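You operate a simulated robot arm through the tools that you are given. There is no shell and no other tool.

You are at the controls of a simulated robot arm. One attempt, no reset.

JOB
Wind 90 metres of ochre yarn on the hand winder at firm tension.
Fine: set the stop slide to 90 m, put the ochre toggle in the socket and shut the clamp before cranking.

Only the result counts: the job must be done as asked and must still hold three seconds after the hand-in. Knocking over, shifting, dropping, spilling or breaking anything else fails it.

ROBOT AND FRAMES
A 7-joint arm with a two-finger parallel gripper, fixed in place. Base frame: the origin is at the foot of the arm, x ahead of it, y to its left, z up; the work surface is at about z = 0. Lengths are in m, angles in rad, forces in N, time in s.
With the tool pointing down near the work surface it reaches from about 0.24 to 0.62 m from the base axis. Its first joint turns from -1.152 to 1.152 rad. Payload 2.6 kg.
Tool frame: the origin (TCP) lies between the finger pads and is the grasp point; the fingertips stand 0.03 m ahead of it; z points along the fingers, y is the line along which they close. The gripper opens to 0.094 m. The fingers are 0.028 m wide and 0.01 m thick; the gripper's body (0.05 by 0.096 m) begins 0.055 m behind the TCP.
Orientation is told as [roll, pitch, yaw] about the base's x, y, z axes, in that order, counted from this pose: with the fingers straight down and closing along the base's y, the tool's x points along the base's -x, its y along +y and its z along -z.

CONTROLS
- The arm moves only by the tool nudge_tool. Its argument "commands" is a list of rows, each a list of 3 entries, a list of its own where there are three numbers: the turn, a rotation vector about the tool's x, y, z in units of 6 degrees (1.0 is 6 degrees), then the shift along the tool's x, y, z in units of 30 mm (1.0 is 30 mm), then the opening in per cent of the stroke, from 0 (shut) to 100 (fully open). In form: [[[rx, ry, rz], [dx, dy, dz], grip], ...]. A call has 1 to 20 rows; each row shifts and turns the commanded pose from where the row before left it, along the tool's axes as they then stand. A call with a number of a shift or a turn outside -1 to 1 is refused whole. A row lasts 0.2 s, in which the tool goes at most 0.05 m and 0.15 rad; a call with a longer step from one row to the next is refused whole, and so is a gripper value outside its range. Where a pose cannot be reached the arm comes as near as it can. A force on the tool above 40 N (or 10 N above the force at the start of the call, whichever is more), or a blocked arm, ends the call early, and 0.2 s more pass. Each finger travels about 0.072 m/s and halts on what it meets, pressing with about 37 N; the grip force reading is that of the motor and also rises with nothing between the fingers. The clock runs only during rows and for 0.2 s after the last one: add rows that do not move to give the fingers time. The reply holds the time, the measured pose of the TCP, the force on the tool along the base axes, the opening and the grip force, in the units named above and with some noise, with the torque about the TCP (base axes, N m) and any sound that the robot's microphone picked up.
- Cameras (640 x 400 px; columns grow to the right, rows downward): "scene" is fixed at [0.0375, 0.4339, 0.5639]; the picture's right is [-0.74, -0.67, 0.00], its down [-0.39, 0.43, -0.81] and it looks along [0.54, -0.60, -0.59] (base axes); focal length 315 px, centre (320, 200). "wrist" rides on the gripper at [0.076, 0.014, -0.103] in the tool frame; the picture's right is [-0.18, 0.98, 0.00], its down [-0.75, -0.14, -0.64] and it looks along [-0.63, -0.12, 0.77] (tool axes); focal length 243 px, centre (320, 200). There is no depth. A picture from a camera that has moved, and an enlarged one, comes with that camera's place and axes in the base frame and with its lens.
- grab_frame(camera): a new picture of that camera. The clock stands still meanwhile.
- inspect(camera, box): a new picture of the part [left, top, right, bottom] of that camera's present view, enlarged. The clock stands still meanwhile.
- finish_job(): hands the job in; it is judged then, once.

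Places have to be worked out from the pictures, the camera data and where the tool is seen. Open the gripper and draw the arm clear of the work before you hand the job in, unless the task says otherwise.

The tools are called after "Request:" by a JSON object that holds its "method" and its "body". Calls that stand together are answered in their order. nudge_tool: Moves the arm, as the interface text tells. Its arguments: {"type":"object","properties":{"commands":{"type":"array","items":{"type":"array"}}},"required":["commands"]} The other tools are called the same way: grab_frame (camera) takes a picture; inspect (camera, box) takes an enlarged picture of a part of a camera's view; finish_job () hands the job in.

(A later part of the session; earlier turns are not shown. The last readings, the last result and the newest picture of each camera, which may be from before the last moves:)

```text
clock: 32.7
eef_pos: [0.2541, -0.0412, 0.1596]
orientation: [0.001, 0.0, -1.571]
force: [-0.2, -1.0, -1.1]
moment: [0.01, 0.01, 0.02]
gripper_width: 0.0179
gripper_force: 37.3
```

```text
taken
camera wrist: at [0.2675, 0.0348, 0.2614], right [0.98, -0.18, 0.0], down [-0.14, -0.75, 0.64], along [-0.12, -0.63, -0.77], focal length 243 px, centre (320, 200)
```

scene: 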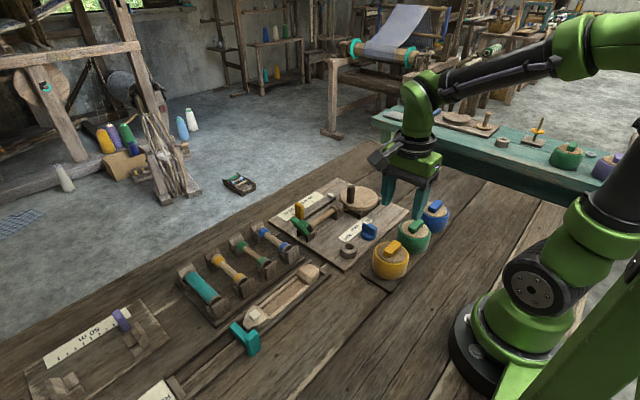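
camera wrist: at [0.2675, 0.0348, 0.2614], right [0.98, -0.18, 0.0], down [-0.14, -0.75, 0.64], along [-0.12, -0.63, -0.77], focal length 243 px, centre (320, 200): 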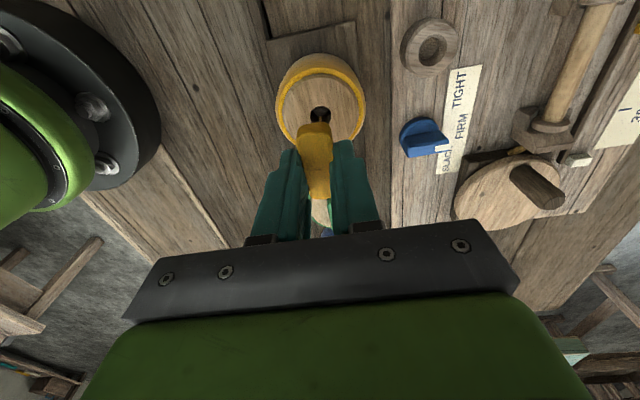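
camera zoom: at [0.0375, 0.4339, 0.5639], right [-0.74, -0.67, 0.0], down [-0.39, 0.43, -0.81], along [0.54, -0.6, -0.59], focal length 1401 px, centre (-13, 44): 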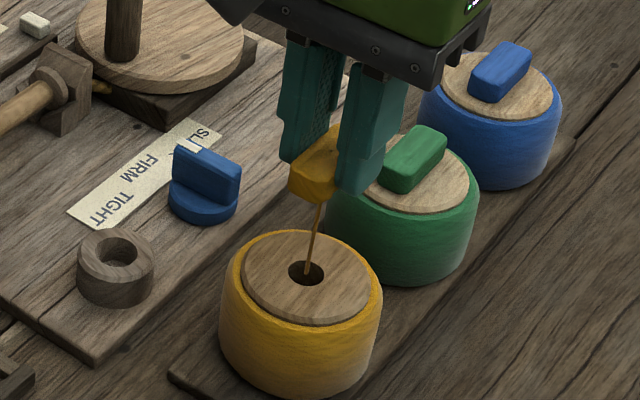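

Request:
{"method": "inspect", "body": {"camera": "scene", "box": [375, 200, 415, 250]}}

Request:
{"method": "inspect", "body": {"camera": "wrist", "box": [260, 10, 480, 210]}}

```text
8.00 times, centred on (395, 225) of scene
camera zoom: at [0.0375, 0.4339, 0.5639], right [-0.74, -0.67, 0.0], down [-0.39, 0.43, -0.81], along [0.54, -0.6, -0.59], focal length 2522 px, centre (-280, 0)
```

zoom: 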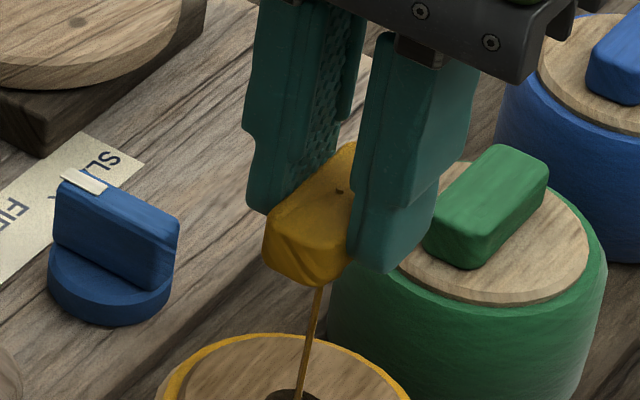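

```text
2.00 times, centred on (370, 110) of wrist
camera zoom: at [0.2675, 0.0348, 0.2614], right [0.98, -0.18, 0.0], down [-0.14, -0.75, 0.64], along [-0.12, -0.63, -0.77], focal length 485 px, centre (220, 380)
```

zoom: 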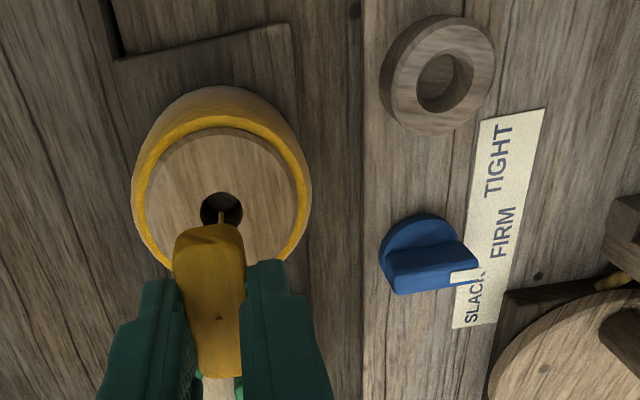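

The toggle is a free bar with a thread to the pot. Before placing it I want exact sizes of the ring and toggle.

Request:
{"method": "inspect", "body": {"camera": "wrist", "box": [390, 10, 470, 80]}}

Request:
{"method": "inspect", "body": {"camera": "scene", "box": [330, 230, 370, 265]}}

Request:
{"method": "inspect", "body": {"camera": "wrist", "box": [280, 90, 360, 210]}}

Request:
{"method": "inspect", "body": {"camera": "scene", "box": [310, 180, 370, 230]}}

```text
5.71 times, centred on (430, 45) of wrist
camera zoom: at [0.2675, 0.0348, 0.2614], right [0.98, -0.18, 0.0], down [-0.14, -0.75, 0.64], along [-0.12, -0.63, -0.77], focal length 1386 px, centre (-309, 1086)
```

zoom: 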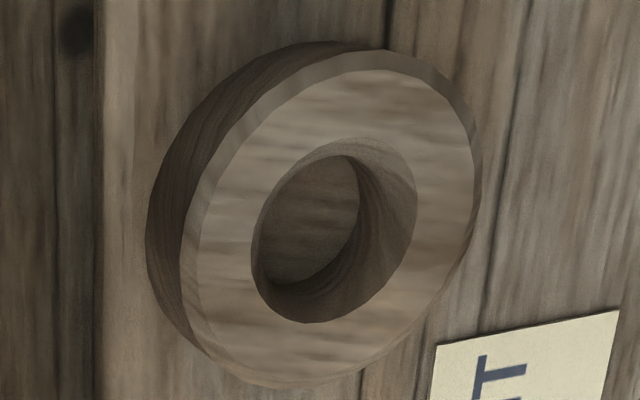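

```text
11.43 times, centred on (350, 248) of scene
camera zoom: at [0.0375, 0.4339, 0.5639], right [-0.74, -0.67, 0.0], down [-0.39, 0.43, -0.81], along [0.54, -0.6, -0.59], focal length 3603 px, centre (-23, -343)
```

zoom: 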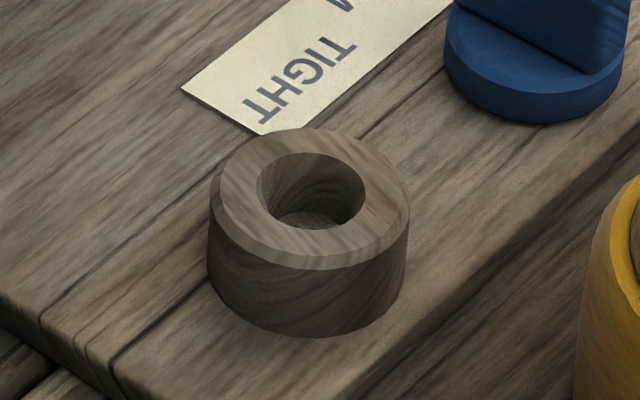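

```text
3.33 times, centred on (320, 150) of wrist
camera zoom: at [0.2675, 0.0348, 0.2614], right [0.98, -0.18, 0.0], down [-0.14, -0.75, 0.64], along [-0.12, -0.63, -0.77], focal length 809 px, centre (320, 367)
```

zoom: 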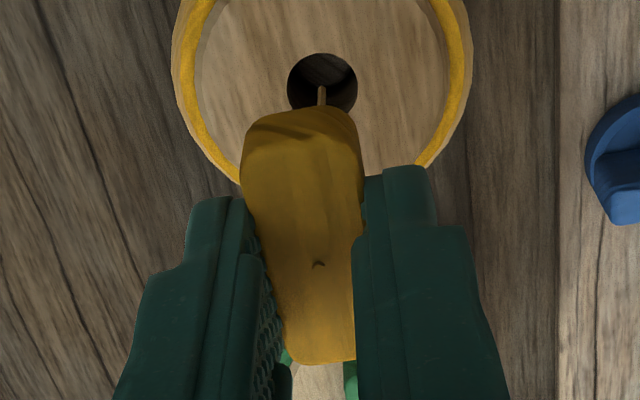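

```text
8.00 times, centred on (340, 205) of scene
camera zoom: at [0.0375, 0.4339, 0.5639], right [-0.74, -0.67, 0.0], down [-0.39, 0.43, -0.81], along [0.54, -0.6, -0.59], focal length 2522 px, centre (160, 160)
```

zoom: 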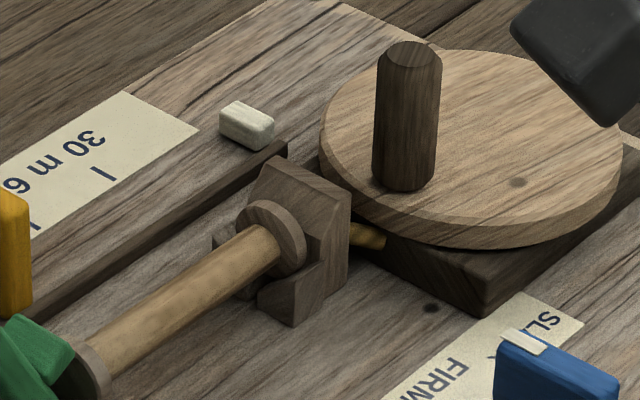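

Ring: ~42 mm outside, ~22.5 mm hole, top z≈0.033; toggle bar 46×18×~14 mm. I need to know whether the toggle has a stem underneath, so I raise it a bit and tilt the tool (fingers toward +y) to expose its underside to the scene camera.

Request:
{"method": "nudge_tool", "body": {"commands": [[[0, 0, 0], [0, 0, -0.5], 0], [[0, 0, 0], [0, 0, -0.5], 0], [[0, 0, 0], [0, 0, -0.5], 0], [[0, 0.8, 0], [0, 0, 0], 0], [[0, 0.8, 0], [0, 0, 0], 0], [[0, 0.8, 0], [0, 0, 0], 0], [[0, 0.8, 0], [0, 0, 0], 0], [[0, 0.8, 0], [0, 0, 0], 0], [[0, 0.8, 0], [0, 0, 0], 0], [[0, 0.8, 0], [0, 0, 0], 0], [[0, 0.8, 0], [0, 0, 0], 0], [[0, 0.8, 0], [0, 0, 0], 0], [[0, 0.8, 0], [0, 0, 0], 0], [[0, 0.8, 0], [0, 0, 0], 0], [[0, 0.8, 0], [0, 0, 0], 0], [[0, 0, 0], [0, 0, 0], 0]]}}

Request:
{"method": "inspect", "body": {"camera": "scene", "box": [340, 140, 460, 280]}}

Request:
{"method": "grab_frame", "body": {"camera": "wrist"}}

```text
clock: 36.1
eef_pos: [0.2542, -0.0398, 0.2028]
orientation: [0.004, 1.006, -1.569]
force: [0.1, 0.4, -0.2]
moment: [0.03, -0.03, 0.01]
gripper_width: 0.018
gripper_force: 37.3
```

```text
2.86 times, centred on (400, 210) of scene
camera zoom: at [0.0375, 0.4339, 0.5639], right [-0.74, -0.67, 0.0], down [-0.39, 0.43, -0.81], along [0.54, -0.6, -0.59], focal length 901 px, centre (91, 171)
```

zoom: 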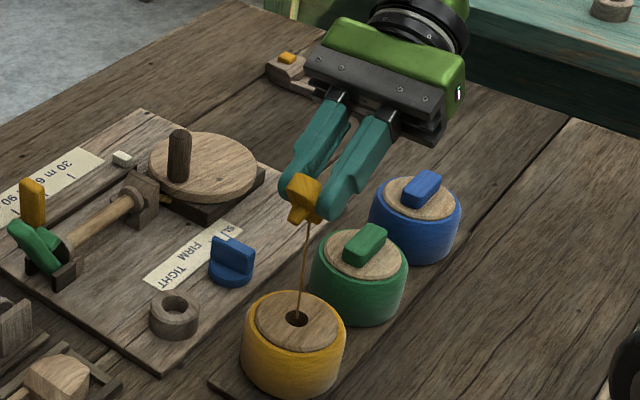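

```text
taken
camera wrist: at [0.2677, -0.0872, 0.3222], right [0.98, -0.1, -0.15], down [-0.14, -0.95, -0.29], along [-0.12, 0.31, -0.94], focal length 243 px, centre (320, 200)
```

wrist: 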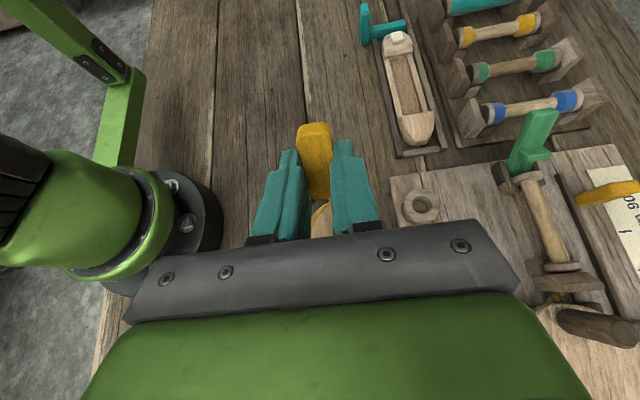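

Request:
{"method": "inspect", "body": {"camera": "scene", "box": [420, 190, 460, 230]}}

Request:
{"method": "inspect", "body": {"camera": "scene", "box": [405, 190, 445, 230]}}

Request:
{"method": "inspect", "body": {"camera": "wrist", "box": [260, 100, 380, 240]}}

```text
10.00 times, centred on (440, 210) of scene
camera zoom: at [0.0375, 0.4339, 0.5639], right [-0.74, -0.67, 0.0], down [-0.39, 0.43, -0.81], along [0.54, -0.6, -0.59], focal length 3153 px, centre (-880, 100)
```

zoom: 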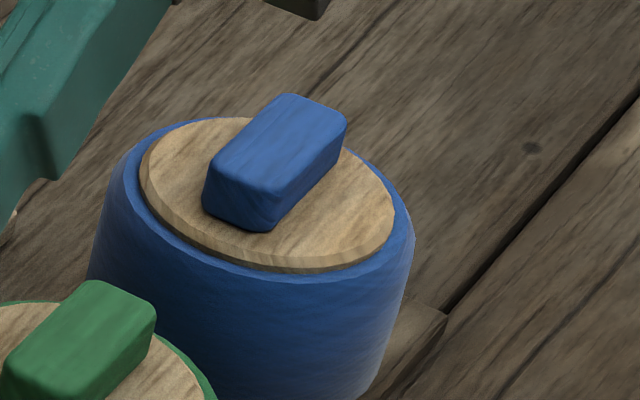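

```text
10.00 times, centred on (425, 210) of scene
camera zoom: at [0.0375, 0.4339, 0.5639], right [-0.74, -0.67, 0.0], down [-0.39, 0.43, -0.81], along [0.54, -0.6, -0.59], focal length 3153 px, centre (-730, 100)
```

zoom: 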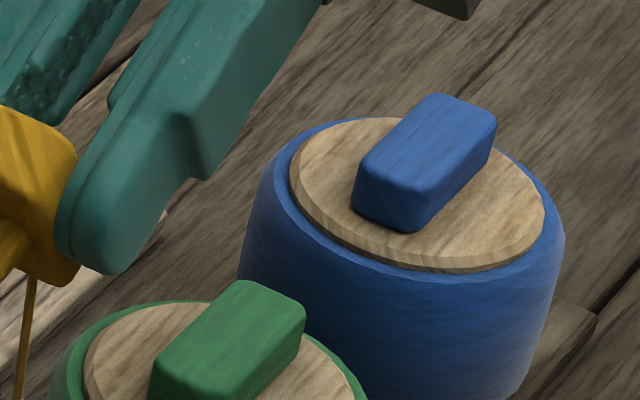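

```text
2.86 times, centred on (320, 170) of wrist
camera zoom: at [0.2677, -0.0872, 0.3222], right [0.98, -0.1, -0.15], down [-0.14, -0.95, -0.29], along [-0.12, 0.31, -0.94], focal length 693 px, centre (320, 286)
```

zoom: 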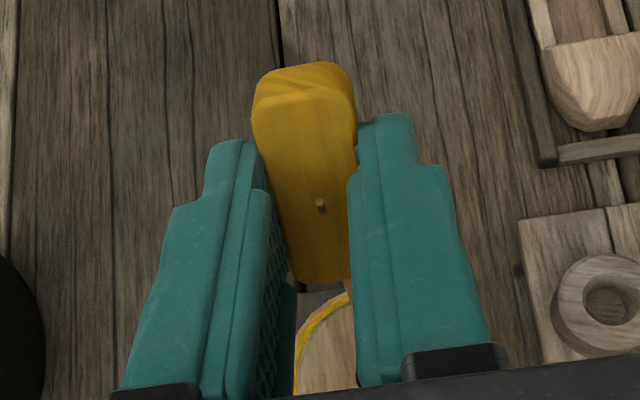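

Request:
{"method": "inspect", "body": {"camera": "scene", "box": [375, 180, 445, 240]}}

```text
6.67 times, centred on (410, 210) of scene
camera zoom: at [0.0375, 0.4339, 0.5639], right [-0.74, -0.67, 0.0], down [-0.39, 0.43, -0.81], along [0.54, -0.6, -0.59], focal length 2102 px, centre (-280, 133)
```

zoom: 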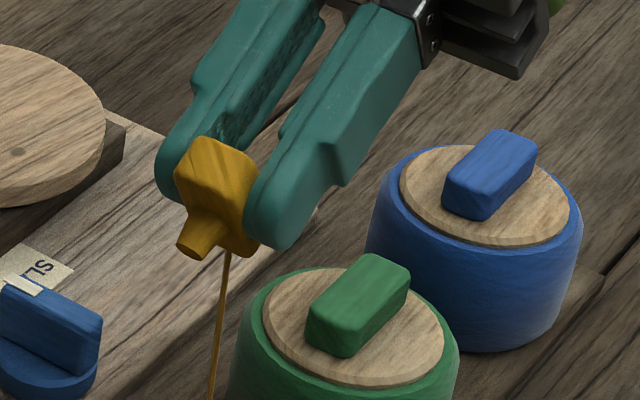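

There is a short round stem under the toggle (≈12 mm across, ~15 mm long), so it goes stem-down into the ring's 22 mm hole at (0.3505,-0.0145). I level the tool again and carry the toggle above the ring.

Request:
{"method": "nudge_tool", "body": {"commands": [[[0, -0.8, 0], [0, 0, 0], 0], [[0, -0.8, 0], [0, 0, 0], 0], [[0, -0.8, 0], [0, 0, 0], 0], [[0, -0.8, 0], [0, 0, 0], 0], [[0, -0.8, 0], [0, 0, 0], 0], [[0, -0.8, 0], [0, 0, 0], 0], [[0, -0.8, 0], [0, 0, 0], 0], [[0, -0.8, 0], [0, 0, 0], 0], [[0, -0.8, 0], [0, 0, 0], 0], [[0, -0.8, 0], [0, 0, 0], 0], [[0, -0.8, 0], [0, 0, 0], 0], [[0, -0.8, 0], [0, 0, 0], 0], [[0, 0, 0], [0.2, 0.8, 0], 0], [[0, 0, 0], [0.2, 0.8, 0], 0], [[0, 0, 0], [0.2, 0.8, 0.5], 0], [[0, 0, 0], [0.2, 0.8, 0.5], 0], [[0, 0, 0], [0, 0, 1], 0], [[0, 0, 0], [0, 0, 0], 0]]}}

Request:
{"method": "grab_frame", "body": {"camera": "wrist"}}

Request:
{"method": "inspect", "body": {"camera": "scene", "box": [310, 180, 430, 290]}}

```text
clock: 39.9
eef_pos: [0.3498, -0.0164, 0.1416]
orientation: [0.001, 0.001, -1.571]
force: [-0.5, -0.4, -1.1]
moment: [-0.01, 0.02, 0.01]
gripper_width: 0.0182
gripper_force: 37.3
```

```text
taken
camera wrist: at [0.3636, 0.0589, 0.2449], right [0.98, -0.19, 0.0], down [-0.14, -0.75, 0.64], along [-0.12, -0.63, -0.77], focal length 243 px, centre (320, 200)
```

wrist: 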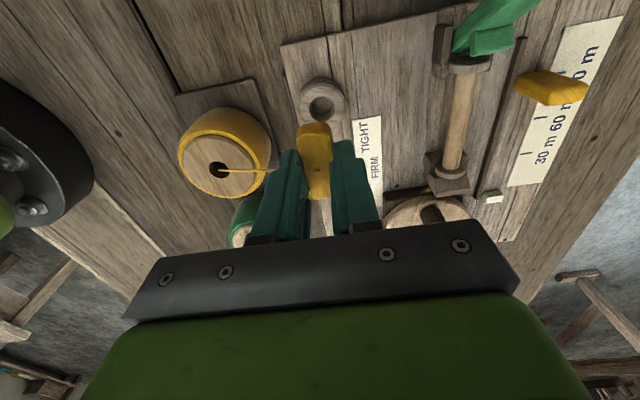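

```text
3.64 times, centred on (370, 235) of scene
camera zoom: at [0.0376, 0.4339, 0.5639], right [-0.74, -0.67, 0.0], down [-0.39, 0.43, -0.81], along [0.54, -0.6, -0.59], focal length 1146 px, centre (138, 73)
```

zoom: 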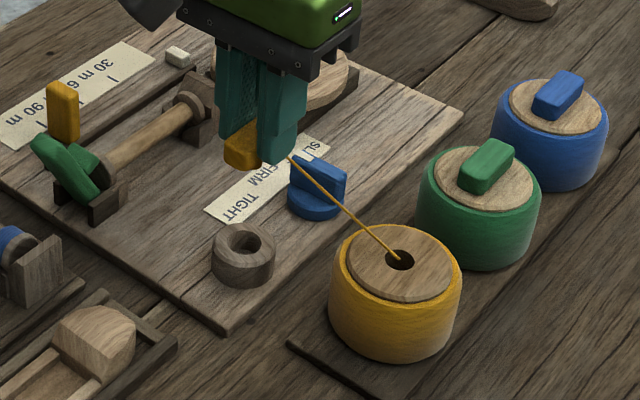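

Request:
{"method": "inspect", "body": {"camera": "wrist", "box": [280, 60, 370, 210]}}

```text
2.67 times, centred on (325, 135) of wrist
camera zoom: at [0.3636, 0.0589, 0.2449], right [0.98, -0.19, 0.0], down [-0.14, -0.75, 0.64], along [-0.12, -0.63, -0.77], focal length 647 px, centre (307, 373)
```

zoom: 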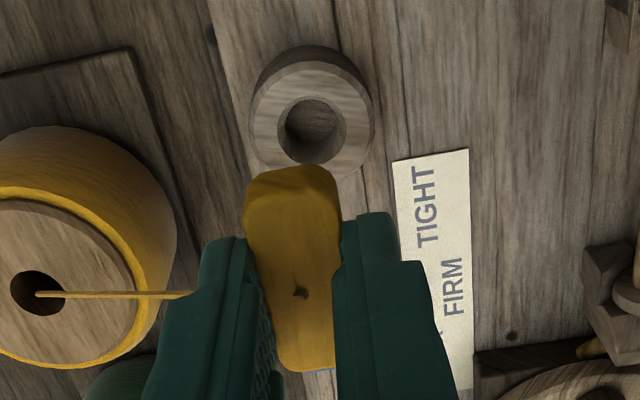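

Ring hole centre refined to (0.351,-0.014). I correct by 3 mm and lower the stem gently into the hole.

Request:
{"method": "nudge_tool", "body": {"commands": [[[0, 0, 0], [0.097, 0.09, 0.6], 0], [[0, 0, 0], [0, 0, 0.7], 0], [[0, 0, 0], [0, 0, 0.3], 0], [[0, 0, 0], [0, 0, 0.2], 0], [[0, 0, 0], [0, 0, 0.2], 0], [[0, 0, 0], [0, 0, 0.2], 0], [[0, 0, 0], [0, 0, 0], 0]]}}

Request:
{"method": "inspect", "body": {"camera": "scene", "box": [320, 200, 400, 280]}}

Request:
{"method": "inspect", "body": {"camera": "wrist", "box": [260, 80, 380, 220]}}

```text
clock: 41.5
eef_pos: [0.3526, -0.0143, 0.078]
orientation: [0.002, 0.0, -1.573]
force: [-1.7, -0.8, 0.5]
moment: [0.02, 0.0, -0.01]
gripper_width: 0.0183
gripper_force: 36.8
```

```text
5.00 times, centred on (360, 240) of scene
camera zoom: at [0.0375, 0.4339, 0.5639], right [-0.74, -0.67, 0.0], down [-0.39, 0.43, -0.81], along [0.54, -0.6, -0.59], focal length 1576 px, centre (120, 0)
```

zoom: 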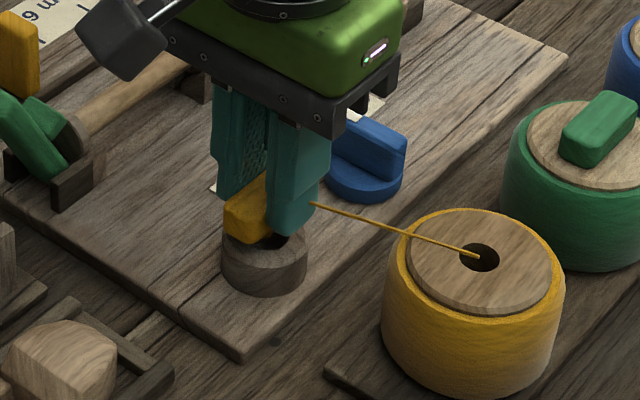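

```text
2.86 times, centred on (320, 150) of wrist
camera zoom: at [0.3664, 0.0617, 0.1797], right [0.98, -0.18, 0.0], down [-0.14, -0.75, 0.64], along [-0.12, -0.63, -0.77], focal length 693 px, centre (320, 343)
```

zoom: 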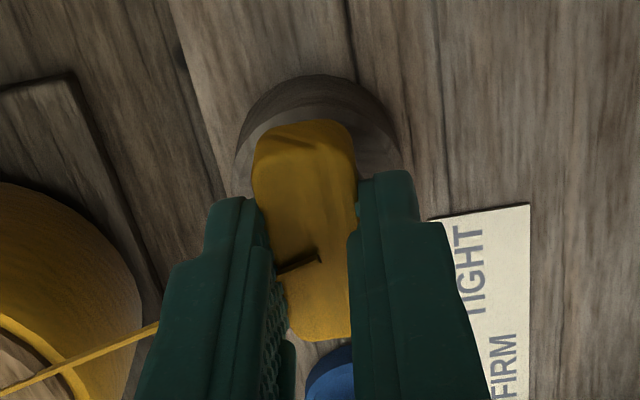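

No contact force so far and the toggle looks centred over the ring. I keep lowering in small steps.

Request:
{"method": "nudge_tool", "body": {"commands": [[[0, 0, 0], [0, 0, 0.1], 0], [[0, 0, 0], [0, 0, 0.1], 0], [[0, 0, 0], [0, 0, 0.1], 0], [[0, 0, 0], [0, 0, 0.05], 0], [[0, 0, 0], [0, 0, 0], 0]]}}

Request:
{"method": "inspect", "body": {"camera": "scene", "box": [320, 200, 400, 280]}}

```text
clock: 42.7
eef_pos: [0.3517, -0.0138, 0.0667]
orientation: [0.002, 0.0, -1.572]
force: [0.0, -0.3, -0.8]
moment: [0.02, -0.02, 0.01]
gripper_width: 0.0183
gripper_force: 37.7
```

```text
5.00 times, centred on (360, 240) of scene
camera zoom: at [0.0375, 0.4339, 0.5639], right [-0.74, -0.67, 0.0], down [-0.39, 0.43, -0.81], along [0.54, -0.6, -0.59], focal length 1576 px, centre (120, 0)
```

zoom: 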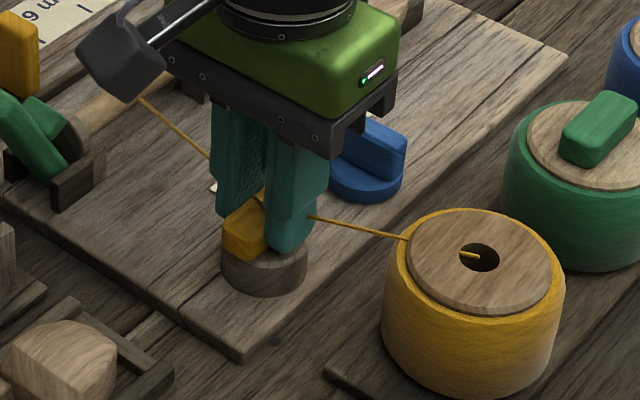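

The yarn now runs on toward the winder, so the toggle is being recognised in the socket. I lower the last millimetres until contact.

Request:
{"method": "nudge_tool", "body": {"commands": [[[0, 0, 0], [0, 0, 0.04], 0], [[0, 0, 0], [0, 0, 0.04], 0], [[0, 0, 0], [0, 0, 0], 0]]}}

```text
clock: 43.5
eef_pos: [0.3531, -0.0133, 0.0646]
orientation: [0.003, 0.0, -1.571]
force: [-0.7, 1.2, -0.2]
moment: [-0.02, -0.01, -0.01]
gripper_width: 0.018
gripper_force: 37.5
```

Request:
{"method": "nudge_tool", "body": {"commands": [[[0, 0, 0], [0, 0, 0.04], 0], [[0, 0, 0], [0, 0, 0.04], 0], [[0, 0, 0], [0, 0, 0], 0]]}}

Request:
{"method": "inspect", "body": {"camera": "scene", "box": [335, 225, 375, 265]}}

```text
clock: 44.3
eef_pos: [0.3539, -0.0138, 0.0636]
orientation: [0.002, 0.001, -1.574]
force: [-8.0, 2.2, 30.3]
moment: [0.01, 0.25, -0.06]
gripper_width: 0.0181
gripper_force: 37.1
```

```text
10.00 times, centred on (355, 245) of scene
camera zoom: at [0.0374, 0.4339, 0.5639], right [-0.74, -0.67, 0.0], down [-0.39, 0.43, -0.81], along [0.54, -0.6, -0.59], focal length 3153 px, centre (-30, -250)
```

zoom: 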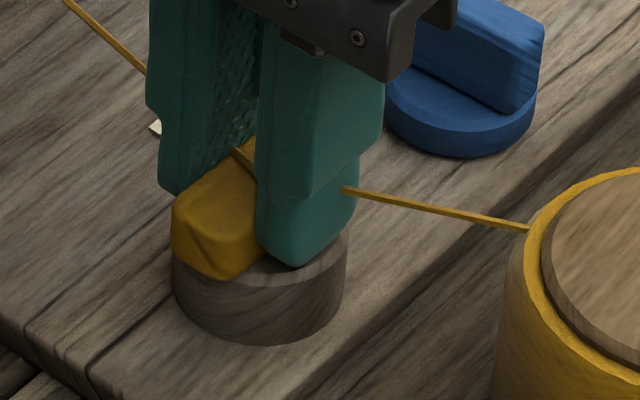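

Contact (30 N) — the bar rests on the ring. I ease off, open, and rise straight up.

Request:
{"method": "nudge_tool", "body": {"commands": [[[0, 0, 0], [0, 0, -0.07], 0], [[0, 0, 0], [0, 0, 0], 30], [[0, 0, 0], [0, 0, 0], 40], [[0, 0, 0], [0, 0, 0], 40], [[0, 0, 0], [0, 0, -0.3], 40], [[0, 0, 0], [0, 0, -0.7], 40], [[0, 0, 0], [0, 0, -1], 40], [[0, 0, 0], [0, 0, -1], 40], [[0, 0, 0], [0, 0, -1], 40], [[0, 0, 0], [0, 0, 0], 40]]}}

Request:
{"method": "inspect", "body": {"camera": "scene", "box": [280, 180, 420, 290]}}

Request:
{"method": "grab_frame", "body": {"camera": "wrist"}}

```text
clock: 46.5
eef_pos: [0.3526, -0.0139, 0.1841]
orientation: [0.001, 0.001, -1.572]
force: [1.2, -0.7, 0.0]
moment: [0.02, 0.0, 0.01]
gripper_width: 0.0376
gripper_force: 0.1
```

```text
3.64 times, centred on (350, 235) of scene
camera zoom: at [0.0375, 0.4339, 0.5639], right [-0.74, -0.67, 0.0], down [-0.39, 0.43, -0.81], along [0.54, -0.6, -0.59], focal length 1146 px, centre (211, 73)
```

zoom: 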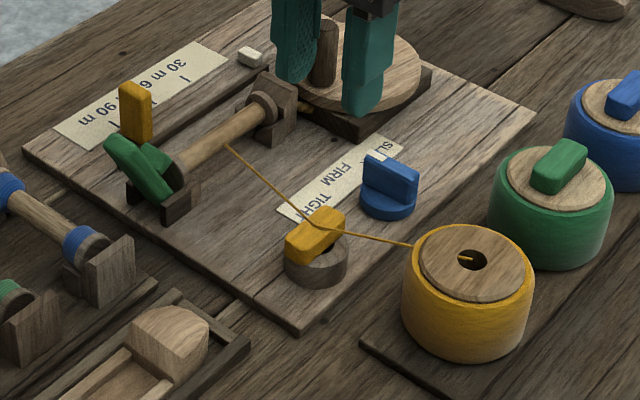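

```text
taken
camera wrist: at [0.3656, 0.0622, 0.287], right [0.98, -0.18, 0.0], down [-0.14, -0.75, 0.64], along [-0.12, -0.63, -0.77], focal length 243 px, centre (320, 200)
```

wrist: 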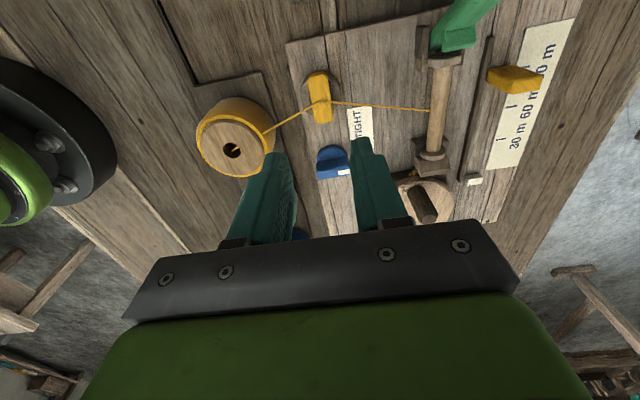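

Toggle seated stem-down; the yarn runs from pot over the toggle to the bobbin. Next the clamp: with closed fingers I go to (0.474, 0.085) outside the lever tip, high, then check.

Request:
{"method": "nudge_tool", "body": {"commands": [[[0, 0, 0], [0.66, 0.81, 0], 0], [[0, 0, 0], [0.66, 0.81, 0], 0], [[0, 0, 0], [0.66, 0.81, 0], 0], [[0, 0, 0], [0.66, 0.81, 0], 0], [[0, 0, 0], [0.66, 0.81, 0], 0], [[0, 0, 0], [0, 0, 1], 0], [[0, 0, 0], [0, 0, 0], 0]]}}

Request:
{"method": "grab_frame", "body": {"camera": "wrist"}}

Request:
{"method": "inspect", "body": {"camera": "scene", "box": [240, 170, 360, 270]}}

```text
clock: 48.1
eef_pos: [0.4734, 0.0853, 0.1532]
orientation: [0.002, 0.0, -1.574]
force: [0.4, 0.0, 0.0]
moment: [0.01, 0.0, 0.01]
gripper_width: 0.0
gripper_force: 33.7
```

```text
taken
camera wrist: at [0.4877, 0.1614, 0.256], right [0.98, -0.19, 0.0], down [-0.14, -0.75, 0.64], along [-0.12, -0.63, -0.77], focal length 243 px, centre (320, 200)
```

wrist: 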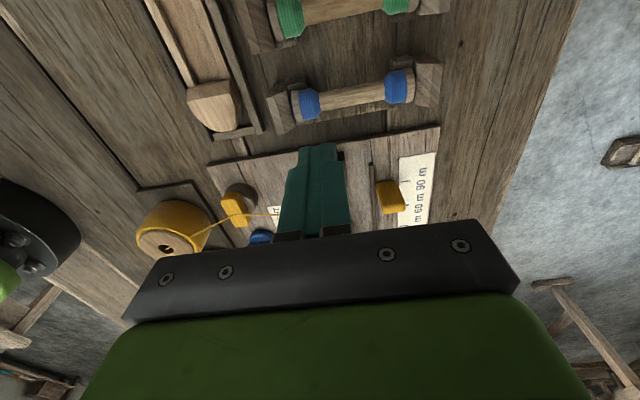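

```text
4.00 times, centred on (300, 220) of scene
camera zoom: at [0.0375, 0.4339, 0.5639], right [-0.74, -0.67, 0.0], down [-0.39, 0.43, -0.81], along [0.54, -0.6, -0.59], focal length 1261 px, centre (400, 120)
```

zoom: 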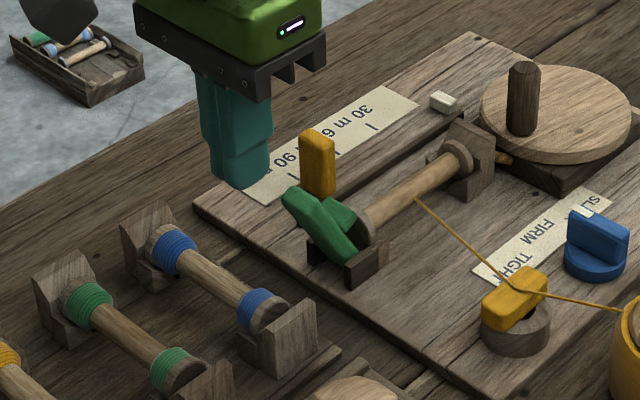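

Fingers are outside the lever tip with the blue bobbin (top ≲0.05) below. I shift 9 mm toward the lever and descend to fingertip z≈0.068.

Request:
{"method": "nudge_tool", "body": {"commands": [[[0, 0, 0], [-0.3, 0, 0.4], 0], [[0, 0, 0], [0, 0, 0.5], 0], [[0, 0, 0], [0, 0, 0.5], 0], [[0, 0, 0], [0, 0, 0.44], 0], [[0, 0, 0], [0, 0, 0], 0]]}}

Request:
{"method": "inspect", "body": {"camera": "scene", "box": [260, 170, 360, 260]}}

Request:
{"method": "grab_frame", "body": {"camera": "wrist"}}

```text
clock: 49.3
eef_pos: [0.473, 0.0754, 0.0992]
orientation: [0.001, -0.001, -1.571]
force: [0.3, -0.2, -0.4]
moment: [-0.02, -0.01, -0.03]
gripper_width: 0.0
gripper_force: 33.0
```

```text
4.44 times, centred on (310, 215) of scene
camera zoom: at [0.0375, 0.4339, 0.5639], right [-0.74, -0.67, 0.0], down [-0.39, 0.43, -0.81], along [0.54, -0.6, -0.59], focal length 1401 px, centre (364, 133)
```

zoom: 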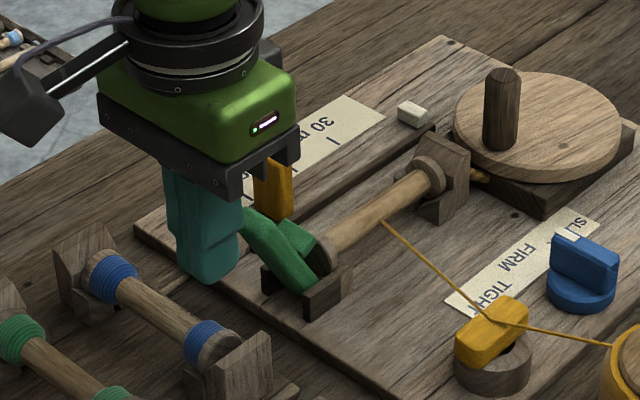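

```text
taken
camera wrist: at [0.4878, 0.1518, 0.2011], right [0.98, -0.18, 0.0], down [-0.14, -0.75, 0.64], along [-0.12, -0.63, -0.77], focal length 243 px, centre (320, 200)
```

wrist: 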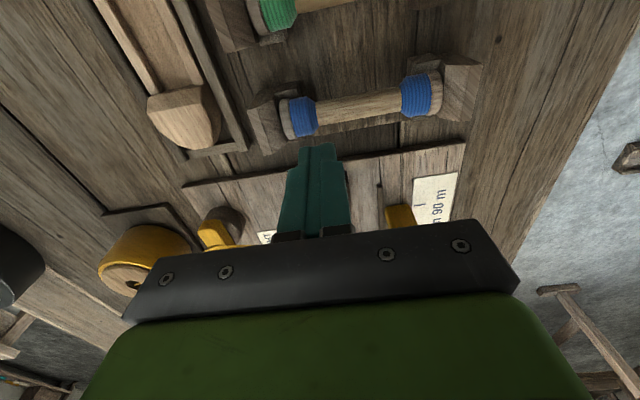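

Clear so far. I push gently toward -y in 6 mm steps against the lever.

Request:
{"method": "nudge_tool", "body": {"commands": [[[0, 0, 0], [-0.2, 0, 0], 0], [[0, 0, 0], [-0.2, 0, 0], 0], [[0, 0, 0], [-0.2, 0, 0], 0], [[0, 0, 0], [-0.2, 0, 0], 0], [[0, 0, 0], [-0.2, 0, 0], 0], [[0, 0, 0], [0, 0, 0], 0]]}}

Request:
{"method": "inspect", "body": {"camera": "scene", "box": [270, 180, 350, 250]}}

```text
clock: 50.7
eef_pos: [0.4745, 0.0447, 0.0981]
orientation: [0.002, 0.0, -1.573]
force: [-0.1, 0.0, -0.1]
moment: [-0.02, -0.02, 0.0]
gripper_width: 0.0001
gripper_force: 33.5
```

```text
5.71 times, centred on (310, 215) of scene
camera zoom: at [0.0375, 0.4339, 0.5639], right [-0.74, -0.67, 0.0], down [-0.39, 0.43, -0.81], along [0.54, -0.6, -0.59], focal length 1802 px, centre (377, 114)
```

zoom: 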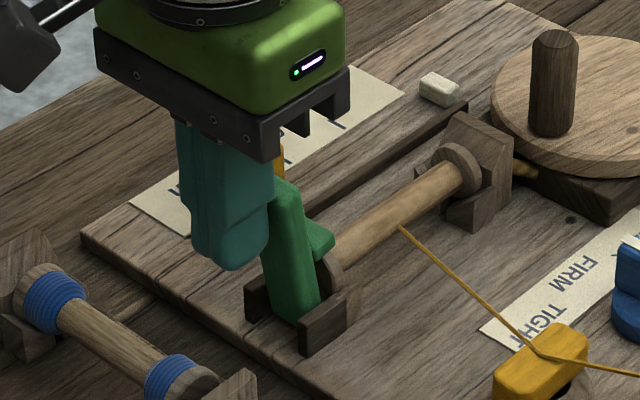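

The lever has swung toward upright with no force. I continue pushing.

Request:
{"method": "nudge_tool", "body": {"commands": [[[0, 0, 0], [-0.15, 0, 0], 0], [[0, 0, 0], [-0.15, 0, 0], 0], [[0, 0, 0], [-0.15, 0, 0], 0], [[0, 0, 0], [-0.15, 0, 0], 0], [[0, 0, 0], [0, 0, 0], 0]]}}

Request:
{"method": "inspect", "body": {"camera": "scene", "box": [270, 180, 350, 250]}}

```text
clock: 51.9
eef_pos: [0.4746, 0.0317, 0.0987]
orientation: [-0.001, 0.007, -1.57]
force: [0.7, 20.6, 0.1]
moment: [0.6, -0.12, -0.04]
gripper_width: 0.0
gripper_force: 33.2
```

```text
5.71 times, centred on (310, 215) of scene
camera zoom: at [0.0375, 0.434, 0.5639], right [-0.74, -0.67, 0.0], down [-0.39, 0.43, -0.81], along [0.54, -0.6, -0.59], focal length 1802 px, centre (377, 114)
```

zoom: 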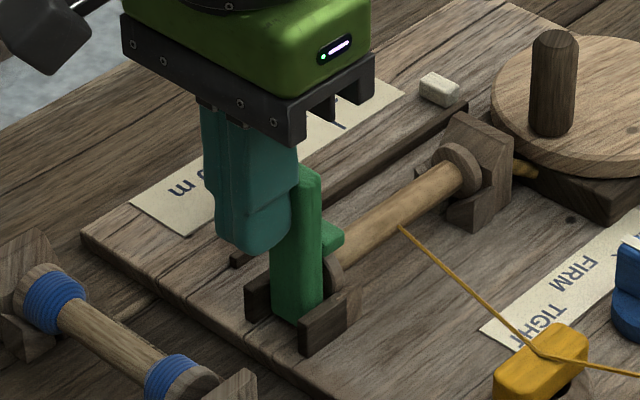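

The lever is upright and resisting with 20 N, pad on the bobbin end. A slight further push ensures it is fully shut, then I back off.

Request:
{"method": "nudge_tool", "body": {"commands": [[[0, 0, 0], [-0.08, 0, 0], 0], [[0, 0, 0], [0, 0, 0], 0]]}}

Request:
{"method": "nudge_tool", "body": {"commands": [[[0, 0, 0], [0.3, 0, 0], 0], [[0, 0, 0], [0.6, 0, 0], 0], [[0, 0, 0], [0.5, 0, -0.5], 0], [[0, 0, 0], [0, 0, -1], 0], [[0, 0, 0], [0, 0, -1], 0], [[0, 0, 0], [0, 0, 0], 0]]}}

Request:
{"method": "inspect", "body": {"camera": "scene", "box": [270, 170, 400, 270]}}

Request:
{"method": "grab_frame", "body": {"camera": "wrist"}}

```text
clock: 52.5
eef_pos: [0.4738, 0.0314, 0.0993]
orientation: [0.004, 0.01, -1.568]
force: [-2.7, 27.5, 8.8]
moment: [0.65, 0.34, -0.05]
gripper_width: 0.0
gripper_force: 32.4
```

```text
clock: 53.9
eef_pos: [0.4741, 0.0676, 0.1745]
orientation: [0.001, -0.001, -1.569]
force: [-0.4, -0.8, 0.7]
moment: [0.0, -0.03, -0.02]
gripper_width: 0.0
gripper_force: 33.5
```

```text
4.00 times, centred on (335, 220) of scene
camera zoom: at [0.0375, 0.4339, 0.5639], right [-0.74, -0.67, 0.0], down [-0.39, 0.43, -0.81], along [0.54, -0.6, -0.59], focal length 1261 px, centre (260, 120)
```

zoom: 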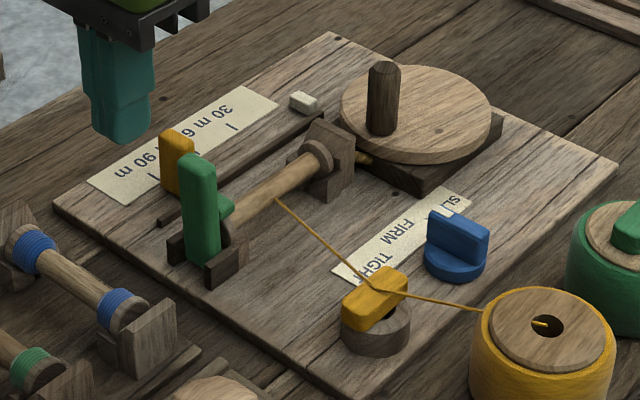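

```text
taken
camera wrist: at [0.4875, 0.144, 0.2771], right [0.98, -0.18, 0.0], down [-0.14, -0.75, 0.64], along [-0.12, -0.63, -0.77], focal length 243 px, centre (320, 200)
```

wrist: 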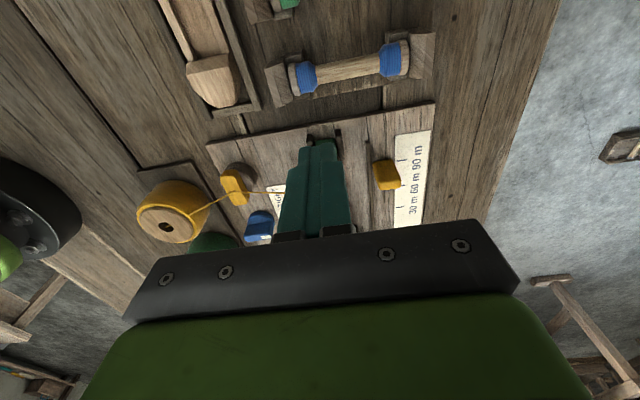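

The clamp stays upright/shut. Now I move over toward the wheel (high) to measure the wheel centre and peg before cranking.

Request:
{"method": "nudge_tool", "body": {"commands": [[[0, 0, 0], [-0.893, -0.129, -0.1], 0], [[0, 0, 0], [-0.893, -0.129, -0.1], 0], [[0, 0, 0], [-0.893, -0.129, -0.1], 0], [[0, 0, 0], [-0.893, -0.129, -0.1], 0], [[0, 0, 0], [-0.893, -0.129, 0], 0], [[0, 0, 0], [-0.893, -0.129, 0], 0], [[0, 0, 0], [-0.893, -0.129, 0], 0], [[0, 0, 0], [0, 0, 0], 0]]}}

Request:
{"method": "grab_frame", "body": {"camera": "wrist"}}

Request:
{"method": "inspect", "body": {"camera": "wrist", "box": [240, 60, 440, 200]}}

```text
clock: 55.7
eef_pos: [0.4486, -0.1199, 0.1871]
orientation: [0.001, 0.0, -1.572]
force: [-0.7, -0.5, -0.4]
moment: [0.0, 0.03, -0.02]
gripper_width: 0.0001
gripper_force: 32.5
```

```text
taken
camera wrist: at [0.4609, -0.044, 0.2892], right [0.98, -0.18, 0.0], down [-0.14, -0.75, 0.64], along [-0.12, -0.63, -0.77], focal length 243 px, centre (320, 200)
```

wrist: 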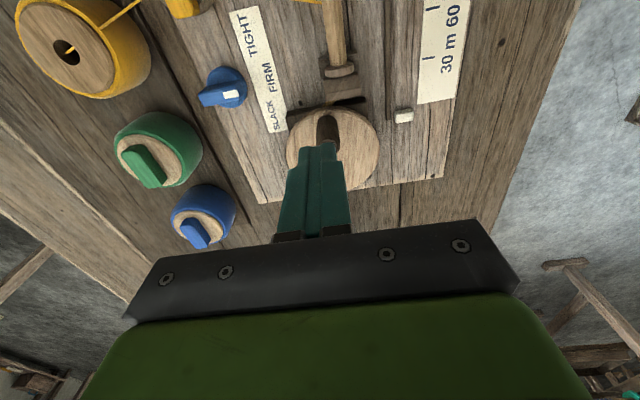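

```text
2.86 times, centred on (340, 130) of wrist
camera zoom: at [0.4609, -0.044, 0.2892], right [0.98, -0.18, 0.0], down [-0.14, -0.75, 0.64], along [-0.12, -0.63, -0.77], focal length 693 px, centre (263, 400)
```

zoom: 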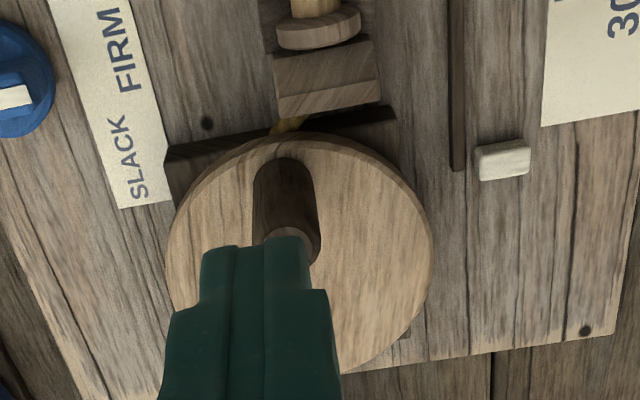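

The wheel is partly hidden by the fingers; I shift further -y to get the whole wheel in view.

Request:
{"method": "nudge_tool", "body": {"commands": [[[0, 0, 0], [-0.8, 0, -0.5], 0], [[0, 0, 0], [-0.8, 0, -0.5], 0], [[0, 0, 0], [-0.8, 0, 0], 0], [[0, 0, 0], [0, 0, 0], 0]]}}

Request:
{"method": "inspect", "body": {"camera": "wrist", "box": [240, 20, 440, 160]}}

Request:
{"method": "inspect", "body": {"camera": "scene", "box": [320, 170, 390, 230]}}

```text
clock: 56.7
eef_pos: [0.4459, -0.1919, 0.2169]
orientation: [0.001, 0.001, -1.571]
force: [-0.1, 0.0, -0.5]
moment: [0.01, -0.01, 0.0]
gripper_width: 0.0
gripper_force: 33.3
```

```text
2.86 times, centred on (340, 90) of wrist
camera zoom: at [0.4606, -0.1165, 0.319], right [0.98, -0.18, 0.0], down [-0.14, -0.75, 0.64], along [-0.12, -0.63, -0.77], focal length 693 px, centre (263, 514)
```

zoom: 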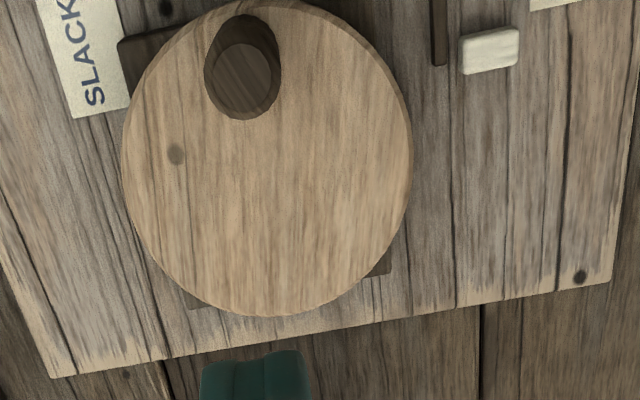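

```text
6.67 times, centred on (355, 200) of scene
camera zoom: at [0.0376, 0.4339, 0.5639], right [-0.74, -0.67, 0.0], down [-0.39, 0.43, -0.81], along [0.54, -0.6, -0.59], focal length 2102 px, centre (87, 200)
```

zoom: 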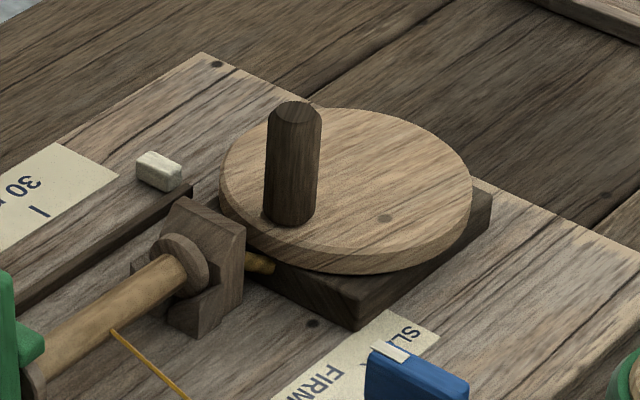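

Nearly top-down now: wheel centre ≈(0.450,-0.180), peg ≈(0.4485,-0.1445), peg orbit radius ≈0.0355, peg top ≈0.092. I'll place the closed fingers beside the peg on its -x side and descend to tip z≈0.06, to push it clockwise.

Request:
{"method": "nudge_tool", "body": {"commands": [[[0, 0, 0], [0.54, -0.42, 0], 0], [[0, 0, 0], [0.54, -0.42, 0.5], 0], [[0, 0, 0], [0, 0, 1], 0], [[0, 0, 0], [0, 0, 1], 0], [[0, 0, 0], [0, 0, 1], 0], [[0, 0, 0], [0, 0, 0.6], 0], [[0, 0, 0], [0, 0, 0], 0]]}}

Request:
{"method": "inspect", "body": {"camera": "wrist", "box": [220, 40, 460, 220]}}

Request:
{"method": "inspect", "body": {"camera": "scene", "box": [290, 140, 410, 250]}}

```text
clock: 58.3
eef_pos: [0.4223, -0.1607, 0.0926]
orientation: [0.003, 0.001, -1.573]
force: [0.2, -0.6, -0.7]
moment: [-0.02, 0.0, -0.02]
gripper_width: 0.0001
gripper_force: 32.9
```

```text
2.22 times, centred on (340, 130) of wrist
camera zoom: at [0.4355, -0.0841, 0.1947], right [0.98, -0.19, 0.0], down [-0.14, -0.75, 0.64], along [-0.12, -0.63, -0.77], focal length 539 px, centre (276, 356)
```

zoom: 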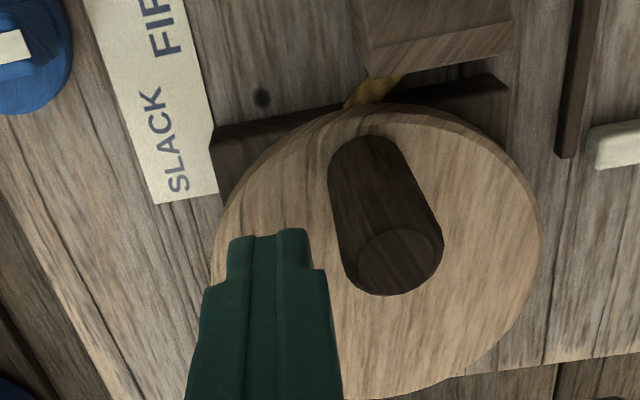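

```text
3.64 times, centred on (350, 195) of scene
camera zoom: at [0.0375, 0.4339, 0.5639], right [-0.74, -0.67, 0.0], down [-0.39, 0.43, -0.81], along [0.54, -0.6, -0.59], focal length 1146 px, centre (211, 218)
```

zoom: 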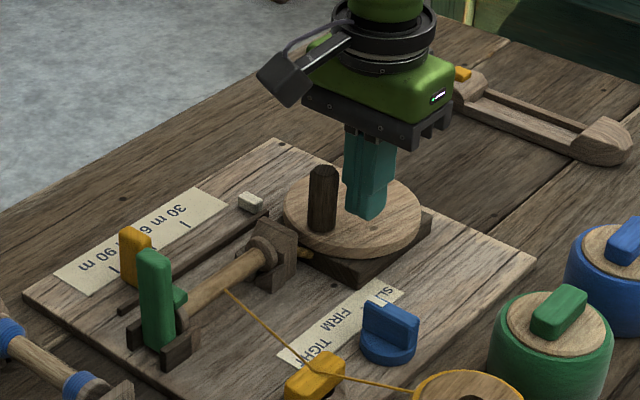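

The fingers are well placed beside the peg (pusher at 145° on the orbit, peg at 92°). I push clockwise ~45° as a test and watch the counter and force.

Request:
{"method": "nudge_tool", "body": {"commands": [[[0, 0, 0], [0.227, 0.21, 0], 0], [[0, 0, 0], [0.167, 0.26, 0], 0], [[0, 0, 0], [0.093, 0.293, 0], 0], [[0, 0, 0], [0.013, 0.31, 0], 0], [[0, 0, 0], [0, 0, 0], 0]]}}

Request:
{"method": "inspect", "body": {"camera": "scene", "box": [290, 140, 410, 250]}}

Request:
{"method": "inspect", "body": {"camera": "wrist", "box": [220, 20, 460, 220]}}

```text
clock: 59.5
eef_pos: [0.4521, -0.1435, 0.0919]
orientation: [0.001, -0.001, -1.573]
force: [0.2, 0.8, -0.4]
moment: [0.01, 0.01, -0.03]
gripper_width: 0.0
gripper_force: 33.0
```

```text
3.64 times, centred on (350, 195) of scene
camera zoom: at [0.0375, 0.4339, 0.5639], right [-0.74, -0.67, 0.0], down [-0.39, 0.43, -0.81], along [0.54, -0.6, -0.59], focal length 1146 px, centre (211, 218)
```

zoom: 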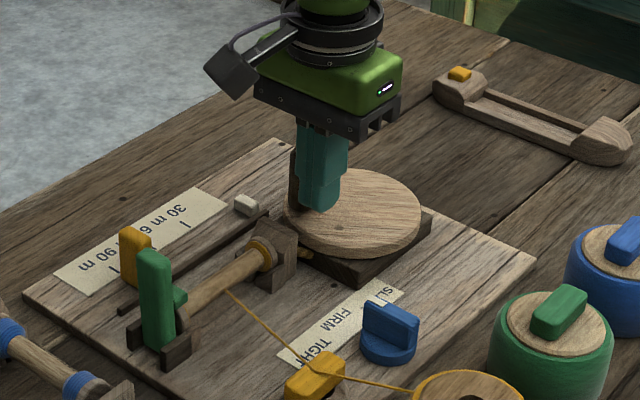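

```text
2.00 times, centred on (340, 120) of wrist
camera zoom: at [0.4672, -0.0686, 0.1949], right [0.98, -0.19, 0.0], down [-0.14, -0.75, 0.64], along [-0.12, -0.63, -0.77], focal length 485 px, centre (280, 360)
```

zoom: 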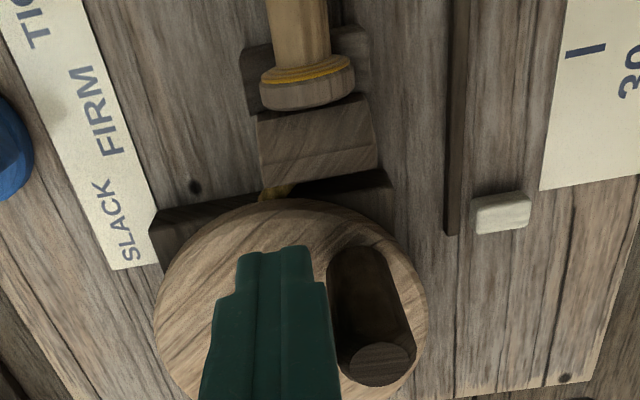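

Clockwise winds: yarn appears on the bobbin and the white counter creeps toward the slide (roughly 30 m per turn). I continue clockwise around the orbit.

Request:
{"method": "nudge_tool", "body": {"commands": [[[0, 0, 0], [-0.067, 0.3, 0], 0], [[0, 0, 0], [-0.143, 0.277, 0], 0], [[0, 0, 0], [-0.21, 0.227, 0], 0], [[0, 0, 0], [-0.26, 0.167, 0], 0], [[0, 0, 0], [-0.293, 0.093, 0], 0], [[0, 0, 0], [-0.31, 0.013, 0], 0], [[0, 0, 0], [-0.3, -0.067, 0], 0], [[0, 0, 0], [-0.277, -0.143, 0], 0], [[0, 0, 0], [0, 0, 0], 0]]}}

Request:
{"method": "inspect", "body": {"camera": "scene", "box": [290, 140, 410, 250]}}

Request:
{"method": "inspect", "body": {"camera": "wrist", "box": [200, 0, 480, 220]}}

```text
clock: 61.5
eef_pos: [0.4792, -0.2012, 0.0941]
orientation: [0.002, 0.0, -1.572]
force: [-0.4, 0.1, 0.5]
moment: [0.02, -0.02, -0.01]
gripper_width: 0.0001
gripper_force: 32.8
```

```text
3.64 times, centred on (350, 195) of scene
camera zoom: at [0.0375, 0.4339, 0.5639], right [-0.74, -0.67, 0.0], down [-0.39, 0.43, -0.81], along [0.54, -0.6, -0.59], focal length 1146 px, centre (211, 218)
```

zoom: 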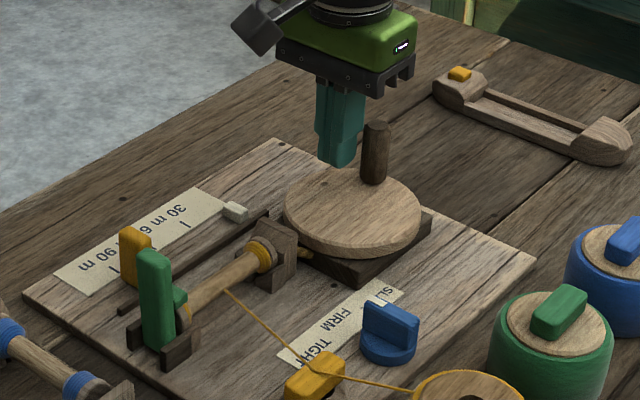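

```text
1.82 times, centred on (340, 110) of wrist
camera zoom: at [0.493, -0.1249, 0.1954], right [0.98, -0.19, 0.0], down [-0.14, -0.75, 0.64], along [-0.12, -0.63, -0.77], focal length 441 px, centre (284, 364)
```

zoom: 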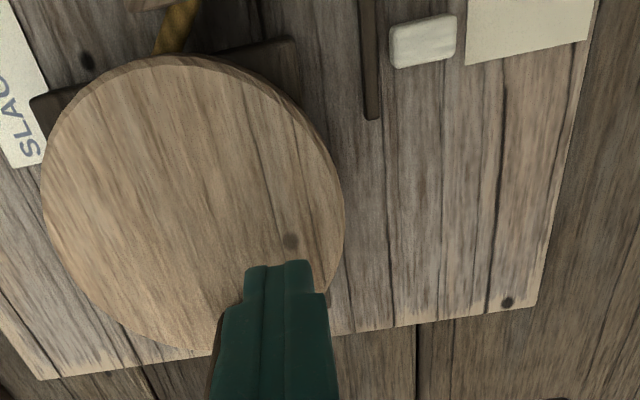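

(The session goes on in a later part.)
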